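You operate a simulated robot arm through the tools that you are given. There is no shell and no other tool. Be economical: measure what you need, move in short steps, check, and stop when the job is done.

You run a simulated robot arm. Do the job below in one go: nothing can be reset, and whatever is moved stays where it is left.

## Task
Brush the brown potato clean and store it in the potato drawer.
Fine: put the black brush back, shut the potato drawer and slide the grey plate to its white mark for air. Set down upright: black brush. What is to be rubbed or washed off counts as gone when no trace of it is left.

It is judged by the outcome, as a careful person would: the job done as asked, and still so three seconds after it is handed in. It fails if anything else is knocked over, pushed out of place, dropped, spilled or broken.

## Robot
A 6-joint arm with a two-finger parallel gripper, fixed in place. Base frame: the origin is at the foot of the arm, x ahead of it, y to its left, z up. Lengths are in mm, angles in rad, forces in N, time in s.
With the tool pointing down near the work surface it reaches from about 460 to 880 mm from the base axis. Its first joint turns from -2.007 to 2.007 rad. Payload 4.2 kg.
The tool frame sits at the grasp point between the pads (the TCP): z along the fingers, y along the line on which they close. The tips reach 23 mm beyond it. The gripper opens to 94 mm. The fingers are 38 mm wide and 10 mm thick; the gripper's body (54 by 96 mm) begins 39 mm behind the TCP.
Orientation is told as [roll, pitch, yaw] about the base's x, y, z axes, in that order, counted from this pose: with the fingers straight down and closing along the base's y, the tool's x points along the base's -x, its y along +y and its z along -z.

## Interface
- The arm moves only by the tool play_rows. Its argument "moves" is a list of rows, each a list of 7 numbers: the shift along the base's x, y, z in mm, then the turn, a rotation vector about the base's x, y, z in rad, then the closure in counts, from 0 (fully open) to 255 (shut). In form: [[x, y, z, wx, wy, wz, claw], ...]. A call has 1 to 12 rows; each row shifts and turns the commanded pose from where the row before left it. A row lasts 0.2 s, in which the tool goes at most 50 mm and 0.15 rad; a call with a longer step from one row to the next is refused whole, and so is a gripper value outside its range. Where a pose cannot be reached the arm comes as near as it can. A force on the tool above 50 N (or 10 N above the force at the start of the call, whichever is more), or a blocked arm, ends the call early, and 0.2 s more pass. The fingers move at their own pace (about 108 mm/s each) and stop on an object; they squeeze with about 40 N. The grip force told is the motor's: it shows also when the fingers shut on nothing. Time passes only in rows, and 0.2 s behind the last, so rows that do not move let the fingers close. It gives the time, the measured TCP pose, the force on the tool (base axes), the opening and the grip force at its end, in the units of the frame above (readings bear some noise), with the torque about the TCP (base axes, N m) and any sound that the robot's microphone picked up.
- Cameras (640 x 400 px; columns grow to the right, rows downward): "scene" is fixed at [208.3, -646.5, 1580]; the picture's right is [0.71, -0.70, 0.00], its down [-0.51, -0.52, -0.69] and it looks along [0.48, 0.49, -0.73] (base axes); focal length 324 px, centre (320, 200). "wrist" rides on the gripper at [86, 16, -74] in the tool frame; the picture's right is [-0.18, 0.98, 0.00], its down [-0.58, -0.11, -0.81] and it looks along [-0.79, -0.15, 0.59] (tool axes); focal length 243 px, centre (320, 200). There is no depth. A picture from a camera that has moved, and an enlarged one, comes with that camera's place and axes in the base frame and with its lens. The place of the scene camera against the robot may be out by one fixed shift of up to 25 mm in any direction.
- camera(camera): a new picture of that camera. It takes no simulated time.
- move_column(by): slides the trunk up (or, below 0, down) by that many mm; the arm rides with it, the base frame stays. It gives what a move gives, with no picture.
- close_up(camera, box): a new picture of the part [left, top, right, bottom] of that camera's present view, enlarged. It takes no simulated time.
- job_done(): hands the job in; it is judged then, once.

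Go step by step. Nothing tells you positions but the pictures and the camera data: compare them with the known pose of the tool, close in by small moves and look again before you grip or let go. The budget is 120 turns and 64 pictures, counting those below and the enlarged ones. Unless the task says otherwise, let go and move clear before handing in, and close with one line.

The tools are called after ">>>" by a JSON object that holds its "fn" and its "kwargs". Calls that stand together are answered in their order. play_rows: Moves the arm, as the interface text tells. Its arguments: {"type":"object","properties":{"moves":{"type":"array","items":{"type":"array","items":{"type":"number"}}}},"required":["moves"]} The other tools are called the same way: move_column (by) slides the trunk up or down; camera (camera) takes a picture; close_up (camera, box) takes an enlarged picture of a part of a camera's view; job_done () hands the job in.

At the start:

```text
t: 0.0
ee_pos: [501.7, 43.9, 1195.3]
tcp_rot: [0.0, 0.001, 0.0]
contact_force: [0.3, 0.6, 0.0]
wrist_torque: [-0.03, -0.02, 0.0]
finger_gap: 94.0
grasp_force: 0.1
trunk travel left (down, up): [-775.0, 215.0]
```

scene: 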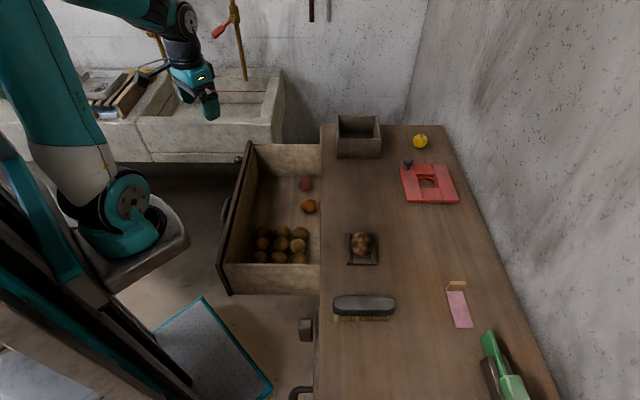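
wrist: 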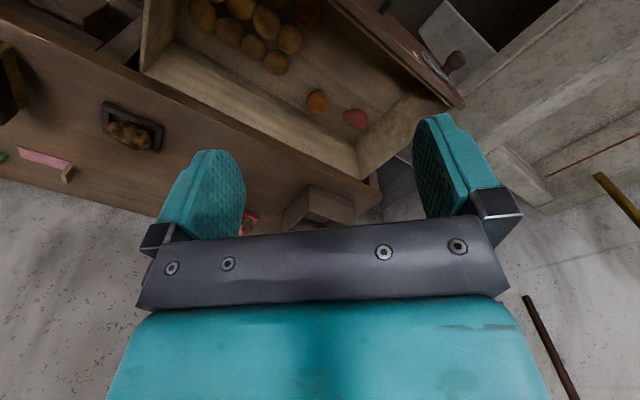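

I see a worktop with a potato in a small tray, a black brush, a red plate with a knob and a drawer open with potatoes. I'll enlarge the view first to identify things.

>>> {"fn": "close_up", "kwargs": {"camera": "scene", "box": [310, 200, 470, 340]}}

>>> {"fn": "close_up", "kwargs": {"camera": "scene", "box": [200, 110, 480, 300]}}

>>> {"fn": "close_up", "kwargs": {"camera": "scene", "box": [380, 110, 480, 220]}}

```text
2.86 times, centred on (390, 270) of scene
camera zoom: at [208.3, -646.5, 1580.0], right [0.71, -0.7, 0.0], down [-0.51, -0.52, -0.69], along [0.48, 0.49, -0.73], focal length 925 px, centre (120, 0)
```

zoom: 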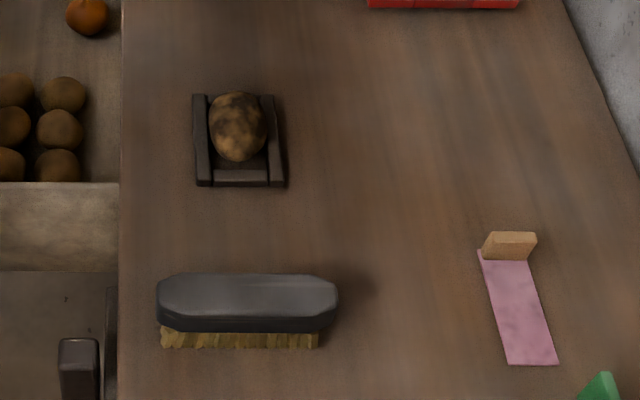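

```text
2.11 times, centred on (340, 205) of scene
camera zoom: at [208.3, -646.5, 1580.0], right [0.71, -0.7, 0.0], down [-0.51, -0.52, -0.69], along [0.48, 0.49, -0.73], focal length 681 px, centre (278, 190)
```

zoom: 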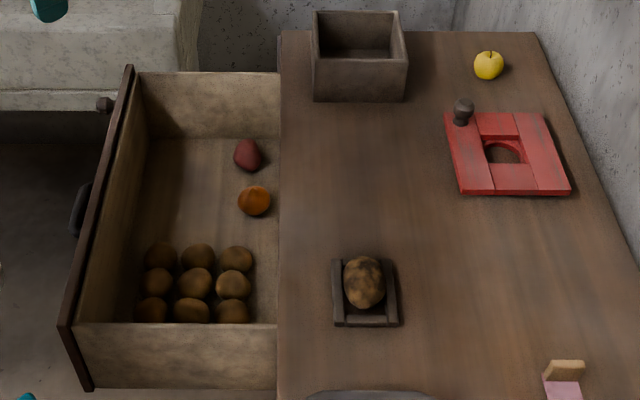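

```text
3.64 times, centred on (430, 165) of scene
camera zoom: at [208.3, -646.5, 1580.0], right [0.71, -0.7, 0.0], down [-0.51, -0.52, -0.69], along [0.48, 0.49, -0.73], focal length 1177 px, centre (-80, 327)
```

zoom: 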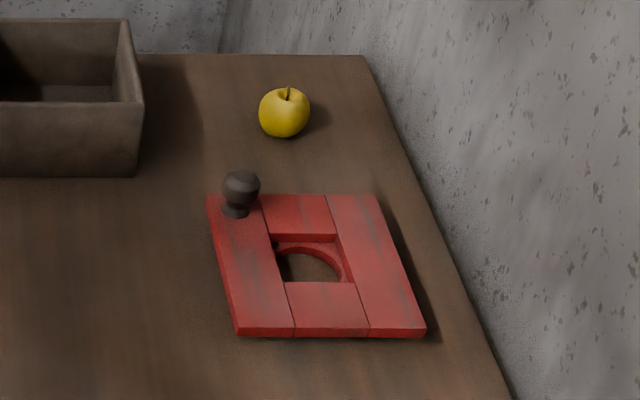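

I need to find the grey plate and white mark, so I'll look around the cabinet front.

>>> {"fn": "close_up", "kwargs": {"camera": "scene", "box": [200, 280, 400, 400]}}

>>> {"fn": "close_up", "kwargs": {"camera": "wrist", "box": [300, 0, 560, 160]}}

>>> {"fn": "close_up", "kwargs": {"camera": "scene", "box": [200, 130, 270, 300]}}

```text
3.20 times, centred on (300, 340) of scene
camera zoom: at [208.3, -646.5, 1580.0], right [0.71, -0.7, 0.0], down [-0.51, -0.52, -0.69], along [0.48, 0.49, -0.73], focal length 1036 px, centre (384, -248)
```

zoom: 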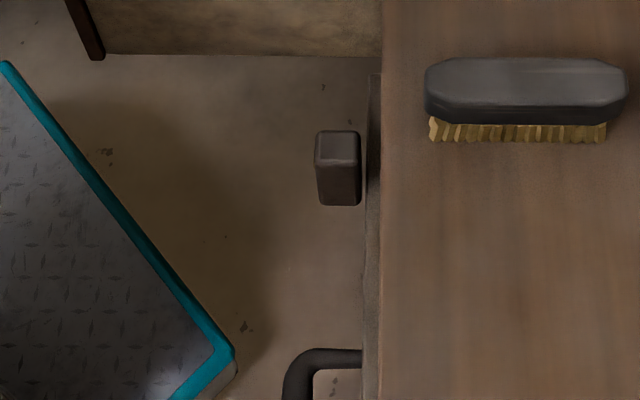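

```text
2.46 times, centred on (430, 80) of wrist
camera zoom: at [414.2, 58.9, 1269.2], right [0.18, 0.98, 0.0], down [0.58, -0.11, 0.81], along [0.79, -0.15, -0.59], focal length 597 px, centre (49, 495)
```

zoom: 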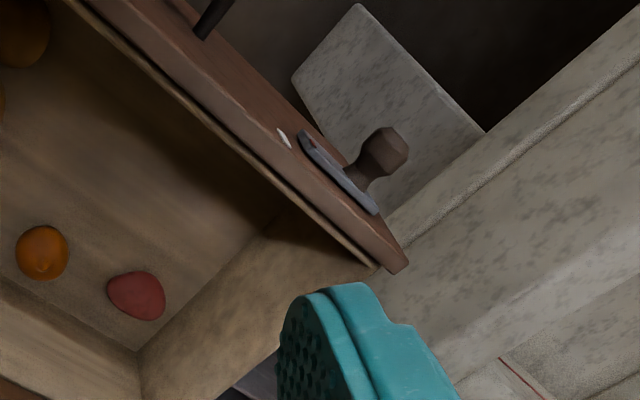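

```text
2.35 times, centred on (235, 215) of scene
camera zoom: at [208.3, -646.5, 1580.0], right [0.71, -0.7, 0.0], down [-0.51, -0.52, -0.69], along [0.48, 0.49, -0.73], focal length 761 px, centre (520, 165)
```

zoom: 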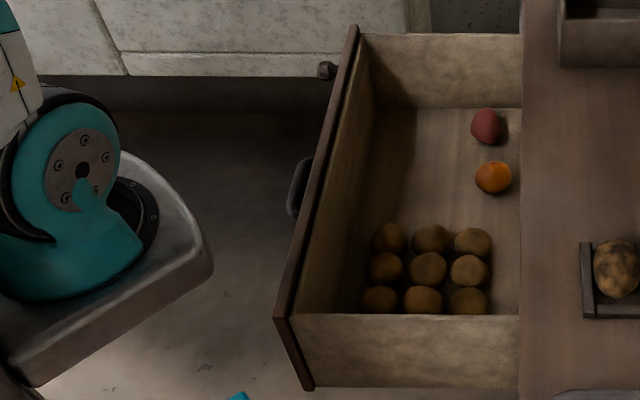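

The grey plate with the knob is the slider on the open drawer's front, with the white mark beside it. I estimate the potato at about (642,-359,885) and the brush at about (510,-480). I'll swing the arm above them for a wrist view.

>>> {"fn": "play_rows", "kwargs": {"moves": [[-2, -34, 0, 0, 0, -0.0714, 0], [-2, -34, 0, 0, 0, -0.0714, 0], [-2, -34, 0, 0, 0, -0.0714, 0], [-2, -34, 0, 0, 0, -0.0714, 0], [-2, -34, 0, 0, 0, -0.0714, 0], [-2, -34, 0, 0, 0, -0.0714, 0], [-2, -34, 0, 0, 0, -0.0714, 0], [-2, -34, 0, 0, 0, -0.0714, 0], [-2, -34, 0, 0, 0, -0.0714, 0], [-2, -34, 0, 0, 0, -0.0714, 0], [-2, -34, 0, 0, 0, -0.0714, 0]]}}

>>> {"fn": "camera", "kwargs": {"camera": "wrist"}}

```text
t: 2.4
ee_pos: [478.6, -332.3, 1194.3]
tcp_rot: [-0.001, 0.0, -0.787]
contact_force: [0.2, 0.4, 0.4]
wrist_torque: [-0.03, 0.02, 0.0]
finger_gap: 93.9
grasp_force: 0.0
trunk travel left (down, up): [-775.0, 215.0]
```

```text
55 pictures are left
camera wrist: at [428.7, -259.6, 1267.6], right [0.83, 0.56, 0.0], down [0.33, -0.49, 0.81], along [0.45, -0.67, -0.59], focal length 243 px, centre (320, 200)
```

wrist: 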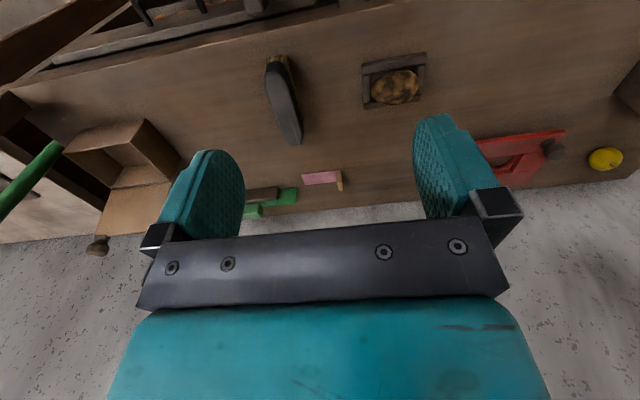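

The potato is at about (648,-362) and the brush centre at about (512,-495), its length running along (0.68,-0.73). I'll lower the trunk and look from nearer.

>>> {"fn": "move_column", "kwargs": {"by": -170}}

>>> {"fn": "play_rows", "kwargs": {"moves": [[5, -30, 0, 0, 0, 0, 0], [5, -30, 0, 0, 0, 0, 0], [5, -30, 0, 0, 0, 0, 0], [5, -30, 0, 0, 0, 0, 0], [5, -30, 0, 0, 0, 0, 0]]}}

>>> {"fn": "camera", "kwargs": {"camera": "wrist"}}

```text
t: 4.3
ee_pos: [479.3, -332.0, 1023.8]
tcp_rot: [0.002, 0.0, -0.786]
contact_force: [0.0, -0.1, 0.7]
wrist_torque: [-0.02, -0.01, 0.04]
finger_gap: 94.0
grasp_force: 0.0
trunk travel left (down, up): [-605.0, 385.0]
```

```text
t: 5.5
ee_pos: [503.7, -481.3, 1022.4]
tcp_rot: [0.002, 0.002, -0.785]
contact_force: [-0.4, -0.4, 1.4]
wrist_torque: [-0.01, -0.01, -0.02]
finger_gap: 93.7
grasp_force: 0.0
trunk travel left (down, up): [-605.0, 385.0]
```

```text
54 pictures are left
camera wrist: at [453.4, -408.8, 1097.3], right [0.83, 0.57, 0.0], down [0.33, -0.49, 0.81], along [0.46, -0.67, -0.59], focal length 243 px, centre (320, 200)
```

wrist: 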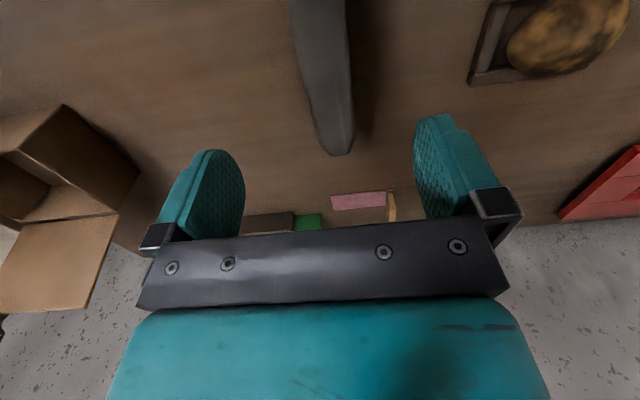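

The brush's height isn't clear from this angle, so I'll back off a little for a full view of it.

>>> {"fn": "play_rows", "kwargs": {"moves": [[-32, 32, -10, 0, 0, 0, 0], [-32, 32, -10, 0, 0, 0, 0], [-16, 16, -10, 0, 0, 0, 0]]}}

>>> {"fn": "camera", "kwargs": {"camera": "wrist"}}

```text
t: 6.3
ee_pos: [422.7, -398.7, 990.7]
tcp_rot: [0.001, 0.001, -0.786]
contact_force: [-0.6, 0.6, -0.2]
wrist_torque: [-0.01, -0.01, -0.01]
finger_gap: 94.1
grasp_force: 0.0
trunk travel left (down, up): [-605.0, 385.0]
```

```text
53 pictures are left
camera wrist: at [372.2, -324.8, 1065.6], right [0.83, 0.56, 0.0], down [0.33, -0.49, 0.81], along [0.46, -0.67, -0.59], focal length 243 px, centre (320, 200)
```

wrist: 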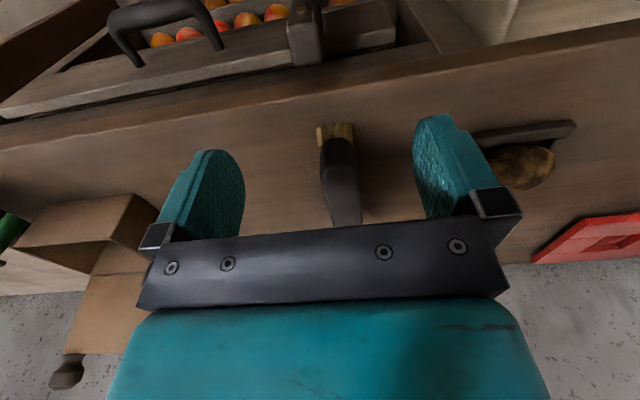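

>>> {"fn": "close_up", "kwargs": {"camera": "wrist", "box": [260, 90, 420, 230]}}

```text
2.86 times, centred on (340, 160) of wrist
camera zoom: at [372.2, -324.8, 1065.6], right [0.83, 0.56, 0.0], down [0.33, -0.49, 0.81], along [0.46, -0.67, -0.59], focal length 693 px, centre (263, 314)
```

zoom: 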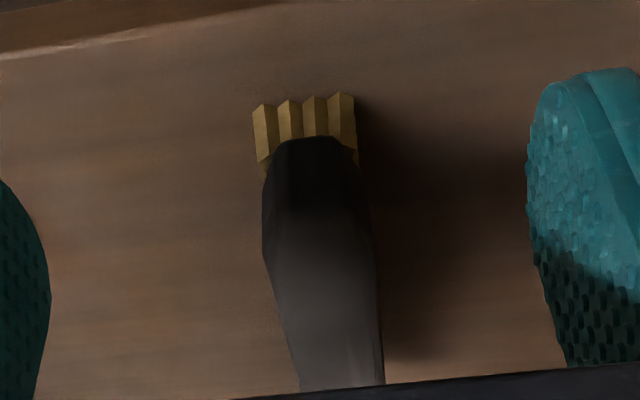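

The brush body seems to span z≈879–907, the table is at ≈850 and the brush centre at about (521,-496). I'll go above it and check.

>>> {"fn": "play_rows", "kwargs": {"moves": [[25, -24.5, 0, 0, 0, -0.03, 0], [25, -24.5, 0, 0, 0, 0, 0], [25, -24.5, 0, 0, 0, 0, 0], [23.5, -24, -15, 0, 0, 0, 0], [0, 0, -15, 0, 0, 0, 0], [0, 0, 0, 0, 0, 0, 0]]}}

>>> {"fn": "camera", "kwargs": {"camera": "wrist"}}

>>> {"fn": "close_up", "kwargs": {"camera": "scene", "box": [290, 230, 450, 350]}}

```text
t: 7.7
ee_pos: [521.3, -501.3, 963.1]
tcp_rot: [0.0, 0.0, -0.815]
contact_force: [0.1, -0.4, 0.7]
wrist_torque: [0.0, 0.0, 0.01]
finger_gap: 93.8
grasp_force: 0.0
trunk travel left (down, up): [-605.0, 385.0]
```

```text
51 pictures are left
camera wrist: at [473.9, -427.1, 1037.8], right [0.84, 0.54, 0.0], down [0.32, -0.5, 0.81], along [0.44, -0.68, -0.59], focal length 243 px, centre (320, 200)
```

wrist: 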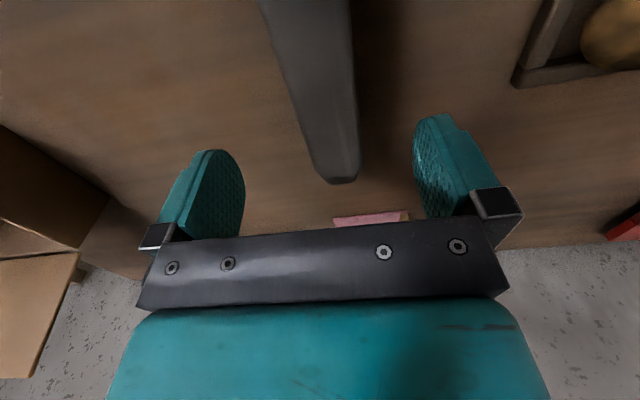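

```text
3.33 times, centred on (370, 290) of scene
camera zoom: at [208.3, -646.5, 1580.0], right [0.71, -0.7, 0.0], down [-0.51, -0.52, -0.69], along [0.48, 0.49, -0.73], focal length 1079 px, centre (153, -100)
```

zoom: 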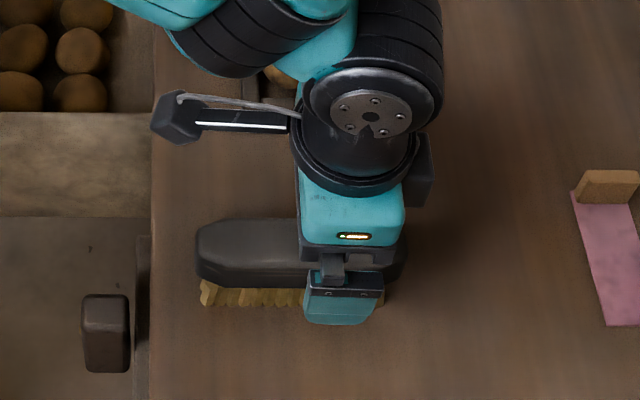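

The scene view shows the brush centre about 20 mm closer to the drawer edge than the gripper. I'll correct, descend partway and check.

>>> {"fn": "play_rows", "kwargs": {"moves": [[-9, 16, 0, 0, 0, 0, 0], [0, 0, -15, 0, 0, 0, 0], [0, 0, -15, 0, 0, 0, 0], [0, 0, -10, 0, 0, 0, 0], [0, 0, 0, 0, 0, 0, 0]]}}

>>> {"fn": "close_up", "kwargs": {"camera": "scene", "box": [290, 230, 450, 350]}}

>>> {"fn": "camera", "kwargs": {"camera": "wrist"}}

```text
t: 8.9
ee_pos: [511.7, -486.3, 921.5]
tcp_rot: [0.0, -0.001, -0.816]
contact_force: [-0.6, 1.0, 0.8]
wrist_torque: [-0.01, -0.02, 0.01]
finger_gap: 94.0
grasp_force: 0.0
trunk travel left (down, up): [-605.0, 385.0]
```

```text
3.33 times, centred on (370, 290) of scene
camera zoom: at [208.3, -646.5, 1580.0], right [0.71, -0.7, 0.0], down [-0.51, -0.52, -0.69], along [0.48, 0.49, -0.73], focal length 1079 px, centre (153, -100)
```

zoom: 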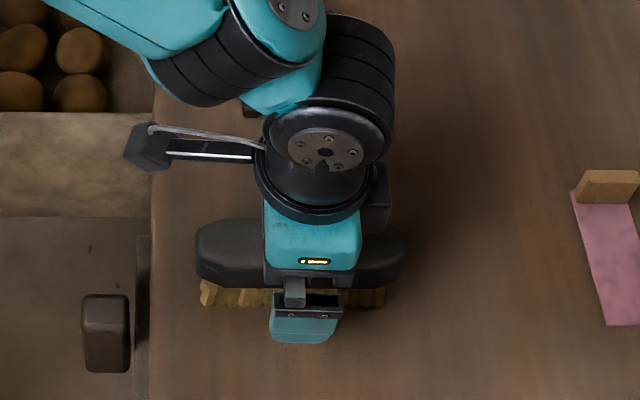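

```text
48 pictures are left
camera wrist: at [465.4, -411.9, 996.2], right [0.84, 0.54, 0.0], down [0.32, -0.5, 0.81], along [0.43, -0.68, -0.59], focal length 243 px, centre (320, 200)
```

wrist: 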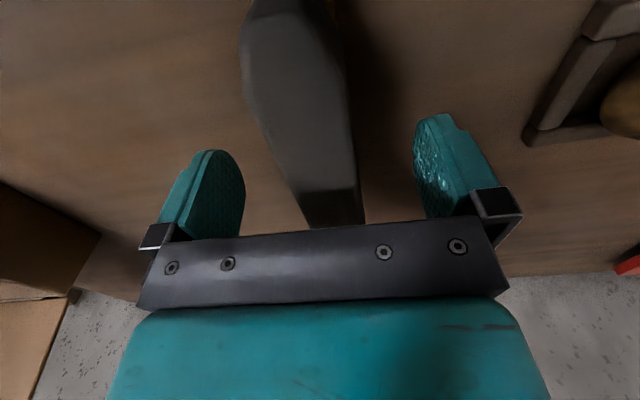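

The gripper now straddles the brush. I'll creep down to feel where the table is.

>>> {"fn": "play_rows", "kwargs": {"moves": [[0, 0, -4, 0, 0, 0, 0], [0, 0, 0, 0, 0, 0, 0]]}}

>>> {"fn": "close_up", "kwargs": {"camera": "wrist", "box": [120, 0, 520, 250]}}

```text
t: 9.5
ee_pos: [514.1, -485.1, 918.8]
tcp_rot: [0.0, -0.001, -0.816]
contact_force: [0.3, 0.4, 0.2]
wrist_torque: [-0.04, 0.01, -0.03]
finger_gap: 93.5
grasp_force: 0.0
trunk travel left (down, up): [-605.0, 385.0]
```

```text
1.60 times, centred on (320, 125) of wrist
camera zoom: at [465.9, -411.2, 993.3], right [0.84, 0.54, 0.0], down [0.32, -0.5, 0.81], along [0.44, -0.68, -0.59], focal length 388 px, centre (320, 320)
```

zoom: 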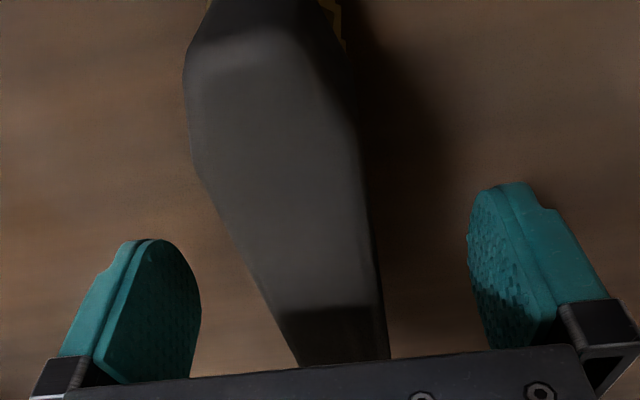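

No contact yet. I estimate the brush top at about 915, so I'll creep further down to the gripping height.

>>> {"fn": "play_rows", "kwargs": {"moves": [[0, 0, -4, 0, 0, 0, 0], [0, 0, -4, 0, 0, 0, 0], [0, 0, 0, 0, 0, 0, 0]]}}

>>> {"fn": "close_up", "kwargs": {"camera": "scene", "box": [330, 280, 410, 340]}}

```text
t: 10.3
ee_pos: [511.4, -485.1, 911.4]
tcp_rot: [-0.001, 0.001, -0.816]
contact_force: [0.5, -0.4, -0.2]
wrist_torque: [-0.03, -0.01, 0.01]
finger_gap: 93.7
grasp_force: 0.1
trunk travel left (down, up): [-605.0, 385.0]
```

```text
6.67 times, centred on (370, 310) of scene
camera zoom: at [208.3, -646.5, 1580.0], right [0.71, -0.7, 0.0], down [-0.51, -0.52, -0.69], along [0.48, 0.49, -0.73], focal length 2157 px, centre (-13, -533)
```

zoom: 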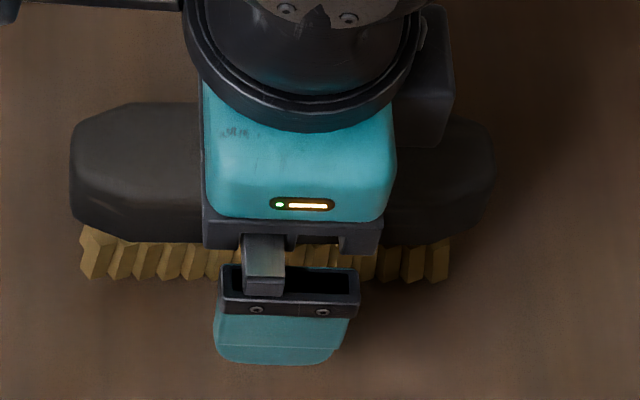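

The pads overlap the body either way. I'll try a few more mm down to feel for the table.

>>> {"fn": "play_rows", "kwargs": {"moves": [[0, 0, -3, 0, 0, 0, 0], [0, 0, -3, 0, 0, 0, 0], [0, 0, 0, 0, 0, 0, 0]]}}

```text
t: 11.1
ee_pos: [513.7, -484.9, 904.9]
tcp_rot: [0.001, 0.001, -0.814]
contact_force: [-0.4, -0.6, 0.7]
wrist_torque: [-0.01, -0.01, 0.02]
finger_gap: 93.9
grasp_force: 0.0
trunk travel left (down, up): [-605.0, 385.0]
```

>>> {"fn": "play_rows", "kwargs": {"moves": [[0, 0, -3, 0, 0, 0, 0], [0, 0, -3, 0, 0, 0, 0], [0, 0, -3, 0, 0, 0, 0], [0, 0, -3, 0, 0, 0, 0], [0, 0, 0, 0, 0, 0, 0]]}}

>>> {"fn": "close_up", "kwargs": {"camera": "scene", "box": [330, 280, 410, 340]}}

```text
t: 12.3
ee_pos: [514.1, -483.6, 893.5]
tcp_rot: [0.002, -0.002, -0.815]
contact_force: [0.0, 0.6, 0.6]
wrist_torque: [-0.01, 0.0, 0.01]
finger_gap: 94.1
grasp_force: 0.1
trunk travel left (down, up): [-605.0, 385.0]
```

```text
6.67 times, centred on (370, 310) of scene
camera zoom: at [208.3, -646.5, 1580.0], right [0.71, -0.7, 0.0], down [-0.51, -0.52, -0.69], along [0.48, 0.49, -0.73], focal length 2157 px, centre (-13, -533)
```

zoom: 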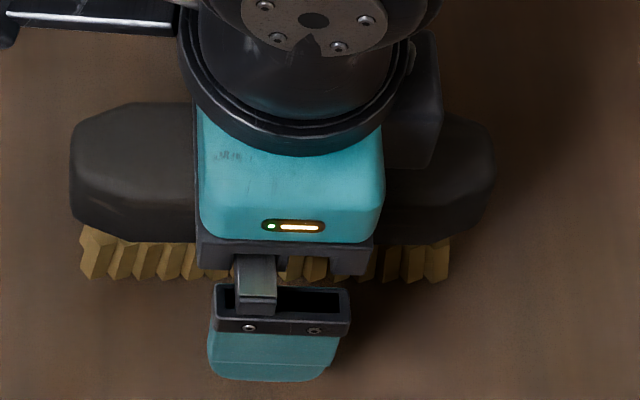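

>>> {"fn": "play_rows", "kwargs": {"moves": [[0, 0, -3, 0, 0, 0, 0], [0, 0, -3, 0, 0, 0, 0], [0, 0, -3, 0, 0, 0, 0], [0, 0, 0, 0, 0, 0, 0]]}}

```text
t: 13.3
ee_pos: [512.4, -484.3, 883.8]
tcp_rot: [-0.001, 0.0, -0.815]
contact_force: [-0.5, 0.7, -0.3]
wrist_torque: [0.01, 0.01, 0.01]
finger_gap: 94.1
grasp_force: 0.2
trunk travel left (down, up): [-605.0, 385.0]
```

The tips are at 861 and still free, so the table is at about 850 as first estimated. I'll rise to TCP z≈897 and close on the body.

>>> {"fn": "play_rows", "kwargs": {"moves": [[0, 0, 7, 0, 0, 0, 0], [0, 0, 6, 0, 0, 0, 60], [0, 0, 0, 0, 0, 0, 120], [0, 0, 0, 0, 0, 0, 255], [0, 0, 0, 0, 0, 0, 255], [0, 0, 0, 0, 0, 0, 255]]}}

>>> {"fn": "close_up", "kwargs": {"camera": "scene", "box": [330, 280, 410, 340]}}

```text
t: 14.7
ee_pos: [513.4, -484.4, 898.4]
tcp_rot: [0.001, 0.0, -0.814]
contact_force: [-0.6, -1.5, 1.5]
wrist_torque: [0.03, 0.08, -0.01]
finger_gap: 35.6
grasp_force: 40.0
trunk travel left (down, up): [-605.0, 385.0]
```

```text
6.67 times, centred on (370, 310) of scene
camera zoom: at [208.3, -646.5, 1580.0], right [0.71, -0.7, 0.0], down [-0.51, -0.52, -0.69], along [0.48, 0.49, -0.73], focal length 2157 px, centre (-13, -533)
```

zoom: 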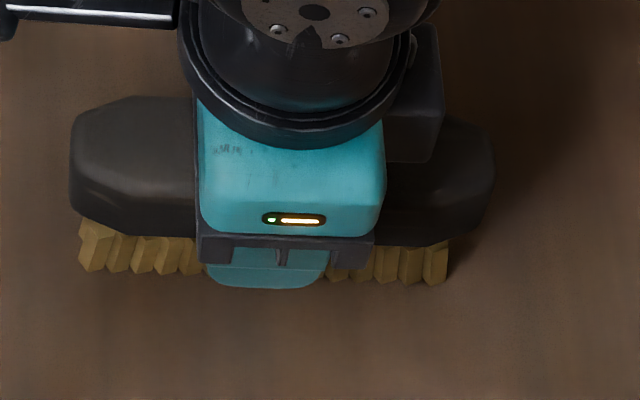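

The brush is held with a 35.6 mm grip, at home pose TCP (513,-484,898). I'll lift it and carry it above the potato.

>>> {"fn": "play_rows", "kwargs": {"moves": [[0, 0, 30, 0, 0, 0, 255], [0, 0, 30, 0, 0, 0, 255], [0, 0, 30, 0, 0, 0.015, 255], [33, 29, 0, 0, 0, 0.015, 255], [33, 29, 0, 0, 0, 0, 255], [33, 29, 0, 0, 0, 0, 255], [33, 29, 0, 0, 0, 0, 255], [0, 0, 0, 0, 0, 0, 255]]}}

>>> {"fn": "close_up", "kwargs": {"camera": "scene", "box": [310, 190, 430, 280]}}

>>> {"fn": "camera", "kwargs": {"camera": "wrist"}}

```text
t: 16.5
ee_pos: [646.7, -362.8, 987.3]
tcp_rot: [0.001, -0.001, -0.786]
contact_force: [-0.6, -0.1, -1.5]
wrist_torque: [0.03, 0.01, 0.03]
finger_gap: 35.2
grasp_force: 40.2
trunk travel left (down, up): [-605.0, 385.0]
```

```text
4.44 times, centred on (370, 235) of scene
camera zoom: at [208.3, -646.5, 1580.0], right [0.71, -0.7, 0.0], down [-0.51, -0.52, -0.69], along [0.48, 0.49, -0.73], focal length 1438 px, centre (98, 44)
```

zoom: 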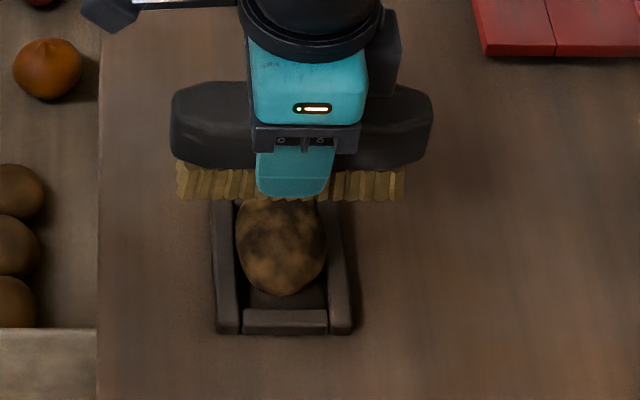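

```text
42 pictures are left
camera wrist: at [597.5, -290.9, 1061.5], right [0.83, 0.56, 0.0], down [0.33, -0.49, 0.81], along [0.45, -0.67, -0.59], focal length 243 px, centre (320, 200)
```

wrist: 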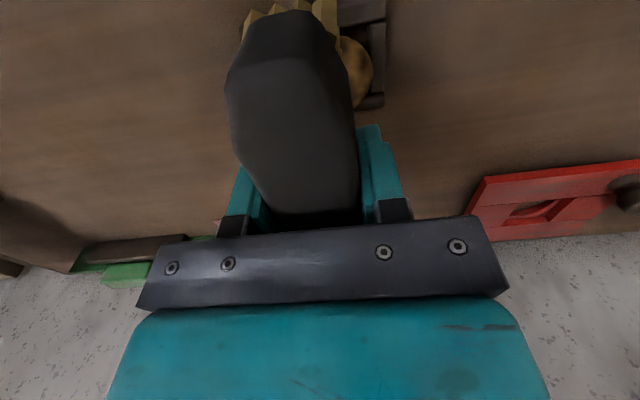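

The brush is nearly centred above the potato. I'll shift by about 3 mm and come down gently until the bristles touch.

>>> {"fn": "play_rows", "kwargs": {"moves": [[-2, -2, -12, 0, 0, 0, 255], [0, 0, -12, 0, 0, 0, 255], [0, 0, -4, 0, 0, 0, 255], [0, 0, -4, 0, 0, 0, 255], [0, 0, 0, 0, 0, 0, 255]]}}

>>> {"fn": "close_up", "kwargs": {"camera": "scene", "box": [310, 190, 430, 280]}}

```text
t: 17.7
ee_pos: [644.5, -367.5, 955.3]
tcp_rot: [0.001, -0.001, -0.785]
contact_force: [0.4, -0.2, -2.3]
wrist_torque: [-0.02, 0.02, 0.01]
finger_gap: 36.0
grasp_force: 40.1
trunk travel left (down, up): [-605.0, 385.0]
```

```text
4.44 times, centred on (370, 235) of scene
camera zoom: at [208.3, -646.5, 1580.0], right [0.71, -0.7, 0.0], down [-0.51, -0.52, -0.69], along [0.48, 0.49, -0.73], focal length 1438 px, centre (98, 44)
```

zoom: 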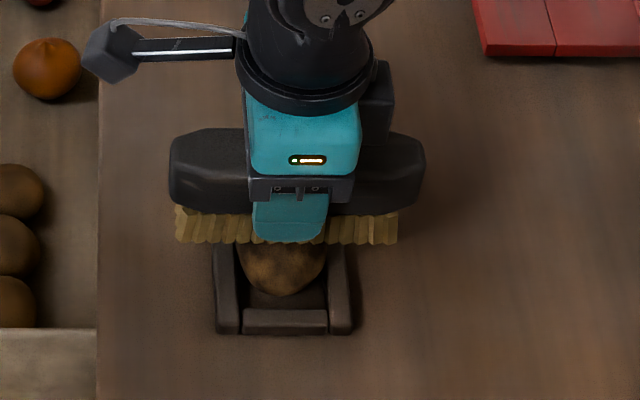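

>>> {"fn": "play_rows", "kwargs": {"moves": [[-2, 2, -4, 0, 0, 0, 255], [0, 0, -4, 0, 0, 0, 255], [0, 0, 0, 0, 0, 0, 255]]}}

>>> {"fn": "play_rows", "kwargs": {"moves": [[0, 0, -3, 0, 0, 0, 255], [0, 0, -3, 0, 0, 0, 255], [0, 0, 0, 0, 0, 0, 255]]}}

```text
t: 18.5
ee_pos: [640.7, -366.7, 946.8]
tcp_rot: [0.0, 0.002, -0.786]
contact_force: [-0.4, 0.6, -1.2]
wrist_torque: [-0.01, 0.02, 0.02]
finger_gap: 35.8
grasp_force: 40.1
trunk travel left (down, up): [-605.0, 385.0]
```

```text
t: 19.3
ee_pos: [641.0, -366.8, 944.0]
tcp_rot: [0.002, -0.005, -0.786]
contact_force: [-1.7, 2.0, 25.2]
wrist_torque: [0.06, -0.11, 0.07]
finger_gap: 35.8
grasp_force: 40.2
trunk travel left (down, up): [-605.0, 385.0]
```

The bristles touch at z≈945 with 25 N. I'll ease off a bit and stroke along the brush's length, then check.

>>> {"fn": "play_rows", "kwargs": {"moves": [[0, 0, 2, 0, 0, 0, 255], [10, -10, 0, 0, 0, 0, 255], [10, -10, 0, 0, 0, 0, 255], [-14, 14, 0, 0, 0, 0, 255], [-14, 14, 0, 0, 0, 0, 255], [-12, 12, 0, 0, 0, 0, 255], [10, -10, 0, 0, 0, 0, 255], [10, -10, 0, 0, 0, 0, 255]]}}

>>> {"fn": "close_up", "kwargs": {"camera": "scene", "box": [310, 190, 430, 280]}}

```text
t: 21.1
ee_pos: [641.6, -366.0, 943.5]
tcp_rot: [0.0, 0.001, -0.786]
contact_force: [-2.9, 3.3, 8.8]
wrist_torque: [0.17, 0.05, 0.04]
finger_gap: 35.7
grasp_force: 40.2
trunk travel left (down, up): [-605.0, 385.0]
```

```text
4.44 times, centred on (370, 235) of scene
camera zoom: at [208.3, -646.5, 1580.0], right [0.71, -0.7, 0.0], down [-0.51, -0.52, -0.69], along [0.48, 0.49, -0.73], focal length 1438 px, centre (98, 44)
```

zoom: 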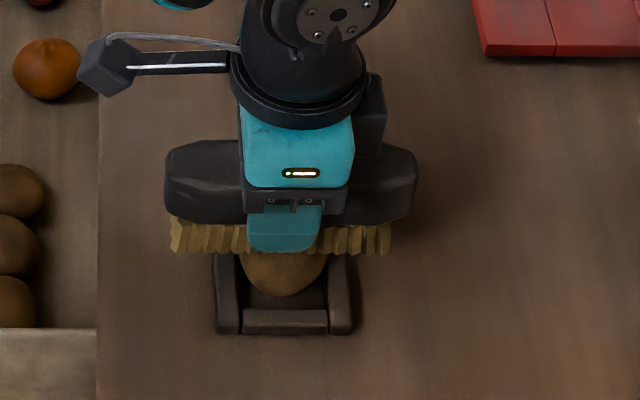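

The potato already looks cleaner and the tray hasn't moved. I'll do more strokes, then lift and look.

>>> {"fn": "play_rows", "kwargs": {"moves": [[6, -14, 0, 0, 0, 0, 255], [14, -6, 0, 0, 0, 0, 255], [-14, 14, 0, 0, 0, 0, 255], [-14, 14, 0, 0, 0, 0, 255], [-12, 12, 0, 0, 0, 0, 255], [4, -16, 0, 0, 0, 0, 255], [14, -10, 0, 0, 0, 0, 255], [12, -8, 0, 0, 0, 0, 255], [-14, 14, 0, 0, 0, 0, 255], [-14, 14, 0, 0, 0, 0, 255], [12, -12, 0, 0, 0, 0, 255], [6, -2, 0, 0, 0, 0, 255]]}}

>>> {"fn": "play_rows", "kwargs": {"moves": [[0, 0, 20, 0, 0, 0, 255], [0, 0, 30, 0, 0, 0, 255], [-25, -22, 10, 0, 0, 0, 255], [-30, -27, 0, 0, 0, 0, 255], [-30, -27, 0, 0, 0, 0, 255], [-30, -27, 0, 0, 0, 0, 255], [0, 0, 0, 0, 0, 0, 255]]}}

>>> {"fn": "close_up", "kwargs": {"camera": "scene", "box": [320, 210, 400, 270]}}

>>> {"fn": "camera", "kwargs": {"camera": "wrist"}}

```text
t: 23.7
ee_pos: [640.5, -367.7, 944.8]
tcp_rot: [0.001, -0.001, -0.787]
contact_force: [0.9, 0.6, -1.6]
wrist_torque: [-0.03, 0.03, 0.03]
finger_gap: 35.6
grasp_force: 40.3
trunk travel left (down, up): [-605.0, 385.0]
```

```text
t: 25.3
ee_pos: [521.9, -470.8, 1004.4]
tcp_rot: [0.0, 0.001, -0.787]
contact_force: [-0.3, 0.2, -0.8]
wrist_torque: [0.02, -0.02, -0.02]
finger_gap: 35.7
grasp_force: 39.0
trunk travel left (down, up): [-605.0, 385.0]
```

```text
6.67 times, centred on (360, 240) of scene
camera zoom: at [208.3, -646.5, 1580.0], right [0.71, -0.7, 0.0], down [-0.51, -0.52, -0.69], along [0.48, 0.49, -0.73], focal length 2157 px, centre (53, -67)
```

zoom: 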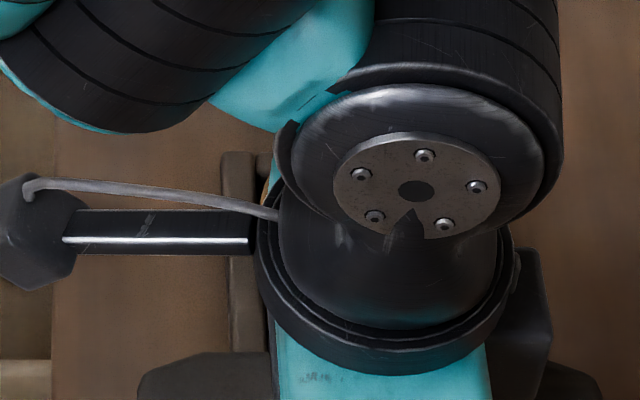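

```text
38 pictures are left
camera wrist: at [472.4, -397.5, 1078.4], right [0.82, 0.57, 0.0], down [0.33, -0.49, 0.81], along [0.46, -0.67, -0.59], focal length 243 px, centre (320, 200)
```

wrist: 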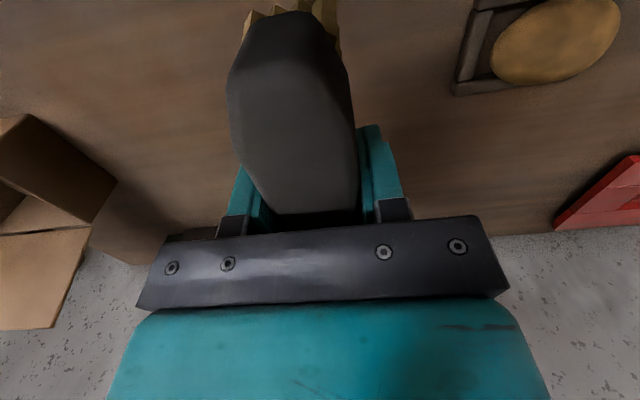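

From this side the potato looks clean. I'll check closely before returning the brush.

>>> {"fn": "close_up", "kwargs": {"camera": "wrist", "box": [440, 0, 640, 120]}}

>>> {"fn": "play_rows", "kwargs": {"moves": [[-20, 25, 10, 0, 0, 0, 255], [-20, 25, 0, 0, 0, 0, 255], [-20, 25, 0, 0, 0, 0, 255], [0, 0, 0, 0, 0, 0, 255]]}}

>>> {"fn": "close_up", "kwargs": {"camera": "wrist", "box": [400, 40, 640, 200]}}

>>> {"fn": "close_up", "kwargs": {"camera": "scene", "box": [320, 210, 400, 270]}}

```text
3.20 times, centred on (540, 60) of wrist
camera zoom: at [472.4, -397.5, 1078.4], right [0.82, 0.57, 0.0], down [0.33, -0.49, 0.81], along [0.46, -0.67, -0.59], focal length 776 px, centre (-384, 648)
```

zoom: 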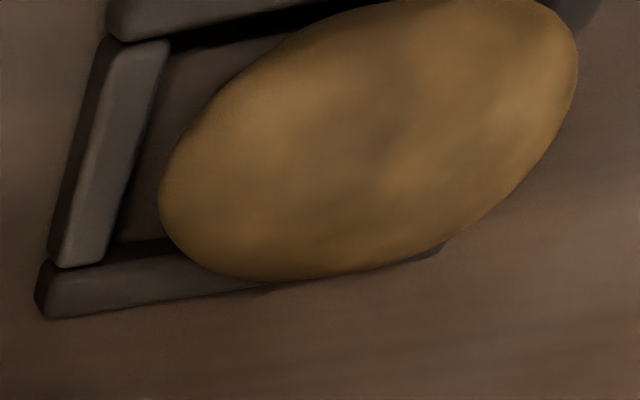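

```text
t: 26.3
ee_pos: [466.7, -394.4, 1013.5]
tcp_rot: [0.001, 0.0, -0.786]
contact_force: [-0.5, 0.3, -0.7]
wrist_torque: [0.0, 0.03, 0.0]
finger_gap: 35.8
grasp_force: 39.8
trunk travel left (down, up): [-605.0, 385.0]
```

```text
2.50 times, centred on (520, 120) of wrist
camera zoom: at [416.9, -321.0, 1088.2], right [0.83, 0.56, 0.0], down [0.33, -0.49, 0.81], along [0.46, -0.67, -0.59], focal length 606 px, centre (-180, 400)
```

zoom: 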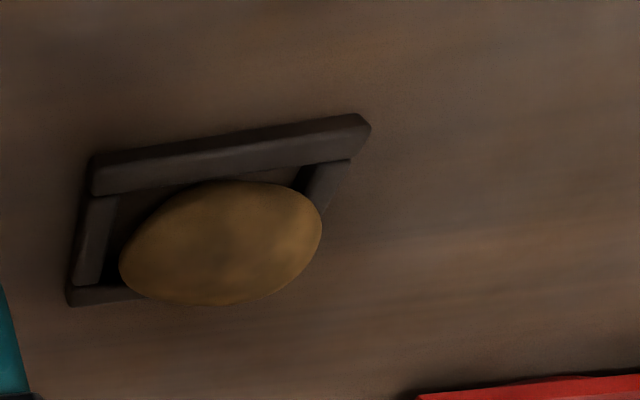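

```text
6.67 times, centred on (360, 240) of scene
camera zoom: at [208.3, -646.5, 1580.0], right [0.71, -0.7, 0.0], down [-0.51, -0.52, -0.69], along [0.48, 0.49, -0.73], focal length 2157 px, centre (53, -67)
```

zoom: 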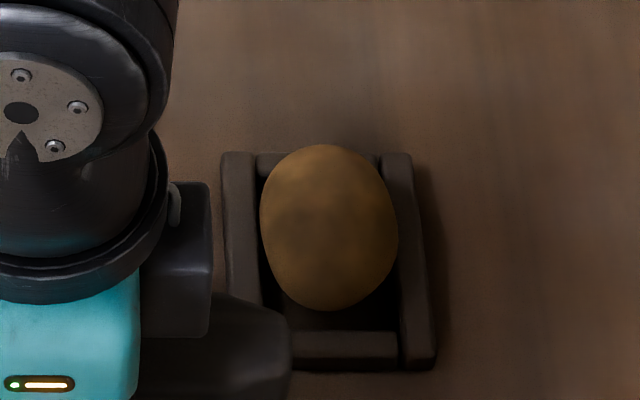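

Faint dark shading remains, and it may be leftover dirt. I'll brush again with a bit more pressure and see if it changes.

>>> {"fn": "play_rows", "kwargs": {"moves": [[35, 5.5, 0, 0, 0, 0, 255], [35, 5.5, 0, 0, 0, 0, 255], [35, 5.5, 0, 0, 0, 0, 255], [35, 5.5, 0, 0, 0, 0, 255], [35, 5.5, -10, 0, 0, 0, 255], [0, 0, -30, 0, 0, 0, 255], [0, 0, -20, 0, 0, 0, 255], [0, 0, -8, 0, 0, 0, 255], [0, 0, 0, 0, 0, 0, 255]]}}

>>> {"fn": "play_rows", "kwargs": {"moves": [[0, 0, -2.5, 0, 0, 0, 255], [0, 0, -2, 0, 0, 0, 255], [0, 0, 0, 0, 0, 0, 255]]}}

```text
t: 28.3
ee_pos: [643.4, -367.6, 944.9]
tcp_rot: [0.0, 0.0, -0.783]
contact_force: [0.3, 1.0, -1.8]
wrist_torque: [-0.01, 0.03, 0.0]
finger_gap: 35.6
grasp_force: 40.3
trunk travel left (down, up): [-605.0, 385.0]
```

```text
t: 29.1
ee_pos: [641.7, -369.1, 943.9]
tcp_rot: [0.002, -0.006, -0.785]
contact_force: [1.6, 1.8, 22.3]
wrist_torque: [0.14, -0.22, 0.01]
finger_gap: 35.9
grasp_force: 40.0
trunk travel left (down, up): [-605.0, 385.0]
```

>>> {"fn": "play_rows", "kwargs": {"moves": [[14, -14, 0.5, 0, 0, 0, 255], [14, -14, 0, 0, 0, 0, 255], [-14, 14, 0, 0, 0, 0, 255], [-14, 14, 0, 0, 0, 0, 255], [-14, 14, 0, 0, 0, 0, 255], [-14, 14, 0, 0, 0, 0, 255], [14, -14, 0, 0, 0, 0, 255], [14, -14, 0, 0, 0, 0, 255], [14, -14, 0, 0, 0, 0, 255], [14, -14, 0, 0, 0, 0, 255], [-14, 14, 0, 0, 0, 0, 255], [-14, 14, 0, 0, 0, 0, 255]]}}

>>> {"fn": "play_rows", "kwargs": {"moves": [[-14, 14, 0, 0, 0, 0, 255], [-14, 14, 0, 0, 0, 0, 255], [8, -20, 0, 0, 0, 0, 255], [14, -14, 0, 0, 0, 0, 255], [14, -14, 0, 0, 0, 0, 255], [14, -14, 0, 0, 0, 0, 255], [-6, 22, 0, 0, 0, 0, 255], [-14, 14, 0, 0, 0, 0, 255], [-14, 14, 0, 0, 0, 0, 255], [-14, 14, 0, 0, 0, 0, 255], [12, -16, 0, 0, 0, 0, 255], [10, -10, 0, 0, 0, 0, 255]]}}

>>> {"fn": "play_rows", "kwargs": {"moves": [[0, 0, 20, 0, 0, 0, 255], [0, 0, 30, 0, 0, 0, 255], [-35, -5.5, 10, 0, 0, 0, 255], [-35, -5.5, 0, 0, 0, 0, 255], [-35, -5.5, 0, 0, 0, 0, 255], [-35, -5.5, 0, 0, 0, 0, 255], [-35, -5.5, 10, 0, 0, 0, 255], [0, 0, 0, 0, 0, 0, 255]]}}

>>> {"fn": "close_up", "kwargs": {"camera": "scene", "box": [320, 210, 400, 270]}}

>>> {"fn": "close_up", "kwargs": {"camera": "wrist", "box": [440, 90, 560, 165]}}

```text
t: 31.7
ee_pos: [639.3, -368.8, 941.2]
tcp_rot: [0.0, 0.0, -0.787]
contact_force: [0.7, 0.1, -1.5]
wrist_torque: [-0.01, 0.01, -0.02]
finger_gap: 35.6
grasp_force: 40.0
trunk travel left (down, up): [-605.0, 385.0]
```

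```text
t: 34.3
ee_pos: [636.2, -361.5, 941.7]
tcp_rot: [0.0, 0.001, -0.785]
contact_force: [-1.6, 1.9, 4.2]
wrist_torque: [0.02, -0.03, -0.01]
finger_gap: 35.9
grasp_force: 40.2
trunk travel left (down, up): [-605.0, 385.0]
```

```text
t: 36.1
ee_pos: [463.4, -391.8, 1011.2]
tcp_rot: [0.0, -0.001, -0.787]
contact_force: [-0.6, 0.4, -1.0]
wrist_torque: [0.01, 0.02, -0.01]
finger_gap: 35.8
grasp_force: 39.9
trunk travel left (down, up): [-605.0, 385.0]
```

```text
6.67 times, centred on (360, 240) of scene
camera zoom: at [208.3, -646.5, 1580.0], right [0.71, -0.7, 0.0], down [-0.51, -0.52, -0.69], along [0.48, 0.49, -0.73], focal length 2157 px, centre (53, -67)
```

zoom: 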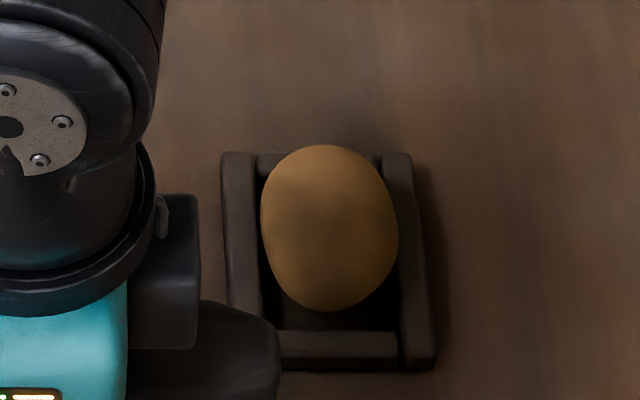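

```text
5.33 times, centred on (500, 128) of wrist
camera zoom: at [413.0, -319.9, 1085.3], right [0.82, 0.57, 0.0], down [0.33, -0.49, 0.81], along [0.46, -0.67, -0.59], focal length 1294 px, centre (-640, 587)
```

zoom: 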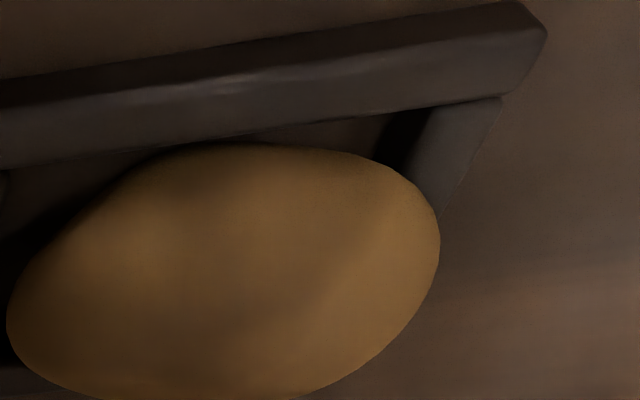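

It's clearly smoother, so dirt was still coming off. One more round will make sure.

>>> {"fn": "play_rows", "kwargs": {"moves": [[35, 5, 0, 0, 0, 0, 255], [35, 5, 0, 0, 0, 0, 255], [35, 5, 0, 0, 0, 0, 255], [35, 5, 0, 0, 0, 0, 255], [36, 5, -10, 0, 0, 0, 255], [0, 0, -30, 0, 0, 0, 255], [0, 0, -20, 0, 0, 0, 255], [0, 0, -7, 0, 0, 0, 255], [0, 0, -3, 0, 0, 0, 255], [0, 0, 0, 0, 0, 0, 255]]}}

>>> {"fn": "play_rows", "kwargs": {"moves": [[14, -14, 0, 0, 0, 0, 255], [14, -14, 0, 0, 0, 0, 255], [-14, 14, 0, 0, 0, 0, 255], [-14, 14, 0, 0, 0, 0, 255], [-14, 14, 0, 0, 0, 0, 255], [-14, 14, 0, 0, 0, 0, 255], [20, -8, 0, 0, 0, 0, 255], [14, -14, 0, 0, 0, 0, 255], [14, -14, 0, 0, 0, 0, 255], [-14, 14, 0, 0, 0, 0, 255], [-14, 14, 0, 0, 0, 0, 255], [-14, 14, 0, 0, 0, 0, 255]]}}

>>> {"fn": "play_rows", "kwargs": {"moves": [[-5, -22, 0, 0, 0, 0, 255], [8, -20, 0, 0, 0, 0, 255], [14, -14, 0, 0, 0, 0, 255], [14, -14, 0, 0, 0, 0, 255], [-14, 14, 0, 0, 0, 0, 255], [-14, 14, 0, 0, 0, 0, 255], [-14, 14, 0, 0, 0, 0, 255], [-14, 14, 0, 0, 0, 0, 255], [14, -14, 0, 0, 0, 0, 255], [14, -14, 0, 0, 0, 0, 255], [8, 0, 0, 0, 0, 0, 255]]}}

>>> {"fn": "play_rows", "kwargs": {"moves": [[0, 0, 20, 0, 0, 0, 255], [0, 0, 30, 0, 0, 0, 255], [-35, -5.5, 10, 0, 0, 0, 255], [-35, -5.5, 0, 0, 0, 0, 255], [-35, -5.5, 0, 0, 0, 0, 255], [-35, -5.5, 0, 0, 0, 0, 255], [-35, -5.5, 10, 0, 0, 0, 255], [0, 0, 0, 0, 0, 0, 255]]}}

>>> {"fn": "close_up", "kwargs": {"camera": "scene", "box": [320, 210, 400, 270]}}

>>> {"fn": "close_up", "kwargs": {"camera": "wrist", "box": [440, 90, 560, 165]}}

```text
t: 38.3
ee_pos: [638.1, -365.3, 941.3]
tcp_rot: [0.001, 0.0, -0.785]
contact_force: [1.0, 0.0, -0.3]
wrist_torque: [0.05, -0.04, 0.02]
finger_gap: 35.6
grasp_force: 40.0
trunk travel left (down, up): [-605.0, 385.0]
```

```text
t: 40.9
ee_pos: [615.3, -332.1, 942.3]
tcp_rot: [0.0, 0.0, -0.785]
contact_force: [0.5, -1.6, 4.4]
wrist_torque: [-0.25, -0.26, 0.0]
finger_gap: 35.9
grasp_force: 39.8
trunk travel left (down, up): [-605.0, 385.0]
```

```text
t: 43.3
ee_pos: [625.7, -374.3, 940.9]
tcp_rot: [-0.001, 0.004, -0.786]
contact_force: [-0.4, 0.4, -0.7]
wrist_torque: [-0.01, 0.02, -0.01]
finger_gap: 35.9
grasp_force: 40.5
trunk travel left (down, up): [-605.0, 385.0]
```

```text
t: 45.1
ee_pos: [452.2, -399.9, 1013.1]
tcp_rot: [-0.002, -0.002, -0.785]
contact_force: [0.3, 0.5, -1.3]
wrist_torque: [0.04, -0.01, 0.0]
finger_gap: 35.7
grasp_force: 39.4
trunk travel left (down, up): [-605.0, 385.0]
```

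```text
6.67 times, centred on (360, 240) of scene
camera zoom: at [208.3, -646.5, 1580.0], right [0.71, -0.7, 0.0], down [-0.51, -0.52, -0.69], along [0.48, 0.49, -0.73], focal length 2157 px, centre (53, -67)
```

zoom: 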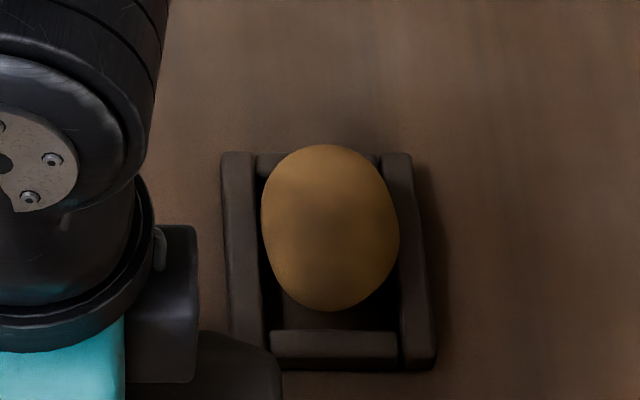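

```text
5.33 times, centred on (500, 128) of wrist
camera zoom: at [403.7, -328.1, 1087.3], right [0.83, 0.56, 0.0], down [0.33, -0.49, 0.81], along [0.46, -0.67, -0.59], focal length 1294 px, centre (-640, 587)
```

zoom: 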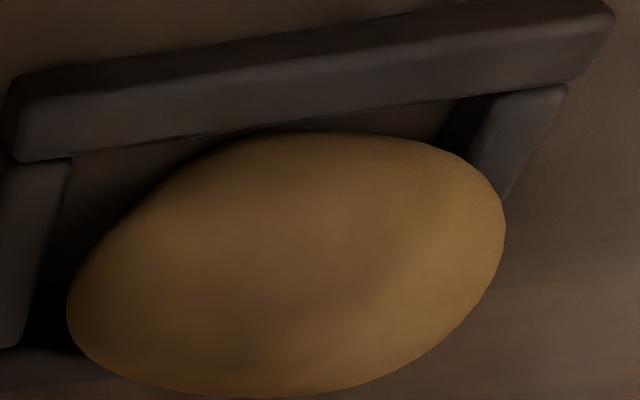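

The potato is clean on the visible side. I'll return the brush to its home spot at (513,-484).

>>> {"fn": "play_rows", "kwargs": {"moves": [[20, -28, 0, 0, 0, 0.015, 255], [20, -28, 0, 0, 0, 0, 255], [21, -28, 0, 0, 0, 0, 255], [0, 0, -40, 0, 0, 0, 255], [0, 0, -40, 0, 0, 0, 255], [0, 0, -20, 0, 0, 0, 255], [0, 0, -6, 0, 0, 0, 255], [0, 0, 0, 0, 0, 0, 255]]}}

>>> {"fn": "close_up", "kwargs": {"camera": "scene", "box": [330, 280, 410, 340]}}

```text
t: 46.9
ee_pos: [514.0, -486.7, 902.8]
tcp_rot: [0.001, 0.001, -0.771]
contact_force: [0.0, 0.4, -1.9]
wrist_torque: [0.03, -0.01, 0.01]
finger_gap: 35.8
grasp_force: 39.9
trunk travel left (down, up): [-605.0, 385.0]
```

```text
6.67 times, centred on (370, 310) of scene
camera zoom: at [208.3, -646.5, 1580.0], right [0.71, -0.7, 0.0], down [-0.51, -0.52, -0.69], along [0.48, 0.49, -0.73], focal length 2157 px, centre (-13, -533)
```

zoom: 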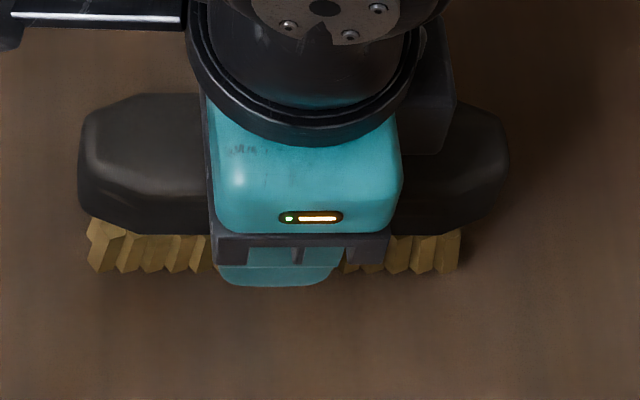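

>>> {"fn": "play_rows", "kwargs": {"moves": [[-2.5, 2.5, -2, 0, 0, 0, 255], [0, 0, -2, 0, 0, 0, 255], [0, 0, 0, 0, 0, 0, 255]]}}

```text
t: 47.7
ee_pos: [509.9, -483.5, 900.7]
tcp_rot: [0.002, 0.001, -0.772]
contact_force: [1.1, 1.1, -1.5]
wrist_torque: [0.01, 0.03, 0.03]
finger_gap: 35.6
grasp_force: 39.3
trunk travel left (down, up): [-605.0, 385.0]
```

>>> {"fn": "play_rows", "kwargs": {"moves": [[0, 0, -1.5, 0, 0, 0, 255], [0, 0, -1, 0, 0, 0, 255], [0, 0, 0, 0, 0, 0, 255]]}}

```text
t: 48.5
ee_pos: [511.6, -483.8, 898.3]
tcp_rot: [0.001, 0.0, -0.769]
contact_force: [-0.7, -0.6, -1.6]
wrist_torque: [0.04, 0.03, -0.01]
finger_gap: 35.8
grasp_force: 39.8
trunk travel left (down, up): [-605.0, 385.0]
```

>>> {"fn": "play_rows", "kwargs": {"moves": [[0, 0, -1.5, 0, 0, 0, 255], [0, 0, 0, 0, 0, 0, 255]]}}

>>> {"fn": "play_rows", "kwargs": {"moves": [[0, 0, -1.5, 0, 0, 0, 255], [0, 0, 0, 0, 0, 0, 255]]}}

```text
t: 49.1
ee_pos: [510.2, -482.7, 895.1]
tcp_rot: [0.0, 0.0, -0.771]
contact_force: [0.6, 0.7, -1.8]
wrist_torque: [0.01, -0.01, -0.01]
finger_gap: 35.6
grasp_force: 40.5
trunk travel left (down, up): [-605.0, 385.0]
```

```text
t: 49.7
ee_pos: [510.8, -484.7, 895.2]
tcp_rot: [0.0, -0.001, -0.772]
contact_force: [-1.4, 1.7, 4.8]
wrist_torque: [-0.21, -0.23, 0.01]
finger_gap: 36.1
grasp_force: 40.2
trunk travel left (down, up): [-605.0, 385.0]
```

The bristles have touched the table. I'll release the brush, rise and check.

>>> {"fn": "play_rows", "kwargs": {"moves": [[0, 0, 0, 0, 0, 0, 200], [0, 0, 0, 0, 0, 0, 100], [0, 0, 0, 0, 0, 0, 0], [0, 0, 0, 0, 0, 0, 0], [0, 0, 15, 0, 0, 0, 0], [0, 0, 30, 0, 0, 0, 0], [0, 0, 40, 0, 0, 0, 0], [-10, 30, 20, 0, 0, 0, 0], [-10, 40, 0, 0, 0, 0, 0]]}}

>>> {"fn": "close_up", "kwargs": {"camera": "scene", "box": [310, 200, 470, 340]}}

```text
t: 51.7
ee_pos: [493.1, -412.4, 998.8]
tcp_rot: [0.0, 0.0, -0.772]
contact_force: [-0.8, -1.1, 0.3]
wrist_torque: [0.01, 0.0, -0.04]
finger_gap: 94.0
grasp_force: 0.0
trunk travel left (down, up): [-605.0, 385.0]
```

```text
2.86 times, centred on (390, 270) of scene
camera zoom: at [208.3, -646.5, 1580.0], right [0.71, -0.7, 0.0], down [-0.51, -0.52, -0.69], along [0.48, 0.49, -0.73], focal length 925 px, centre (120, 0)
```

zoom: 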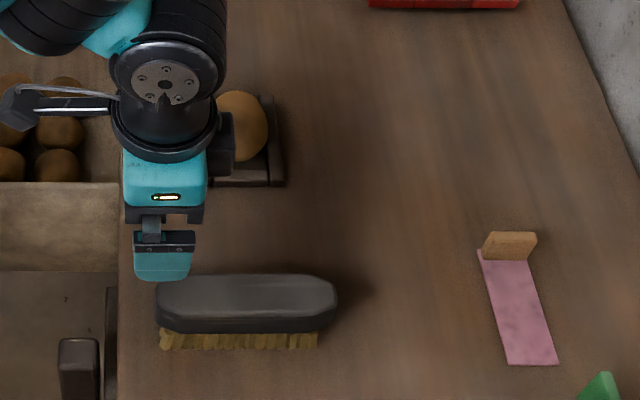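

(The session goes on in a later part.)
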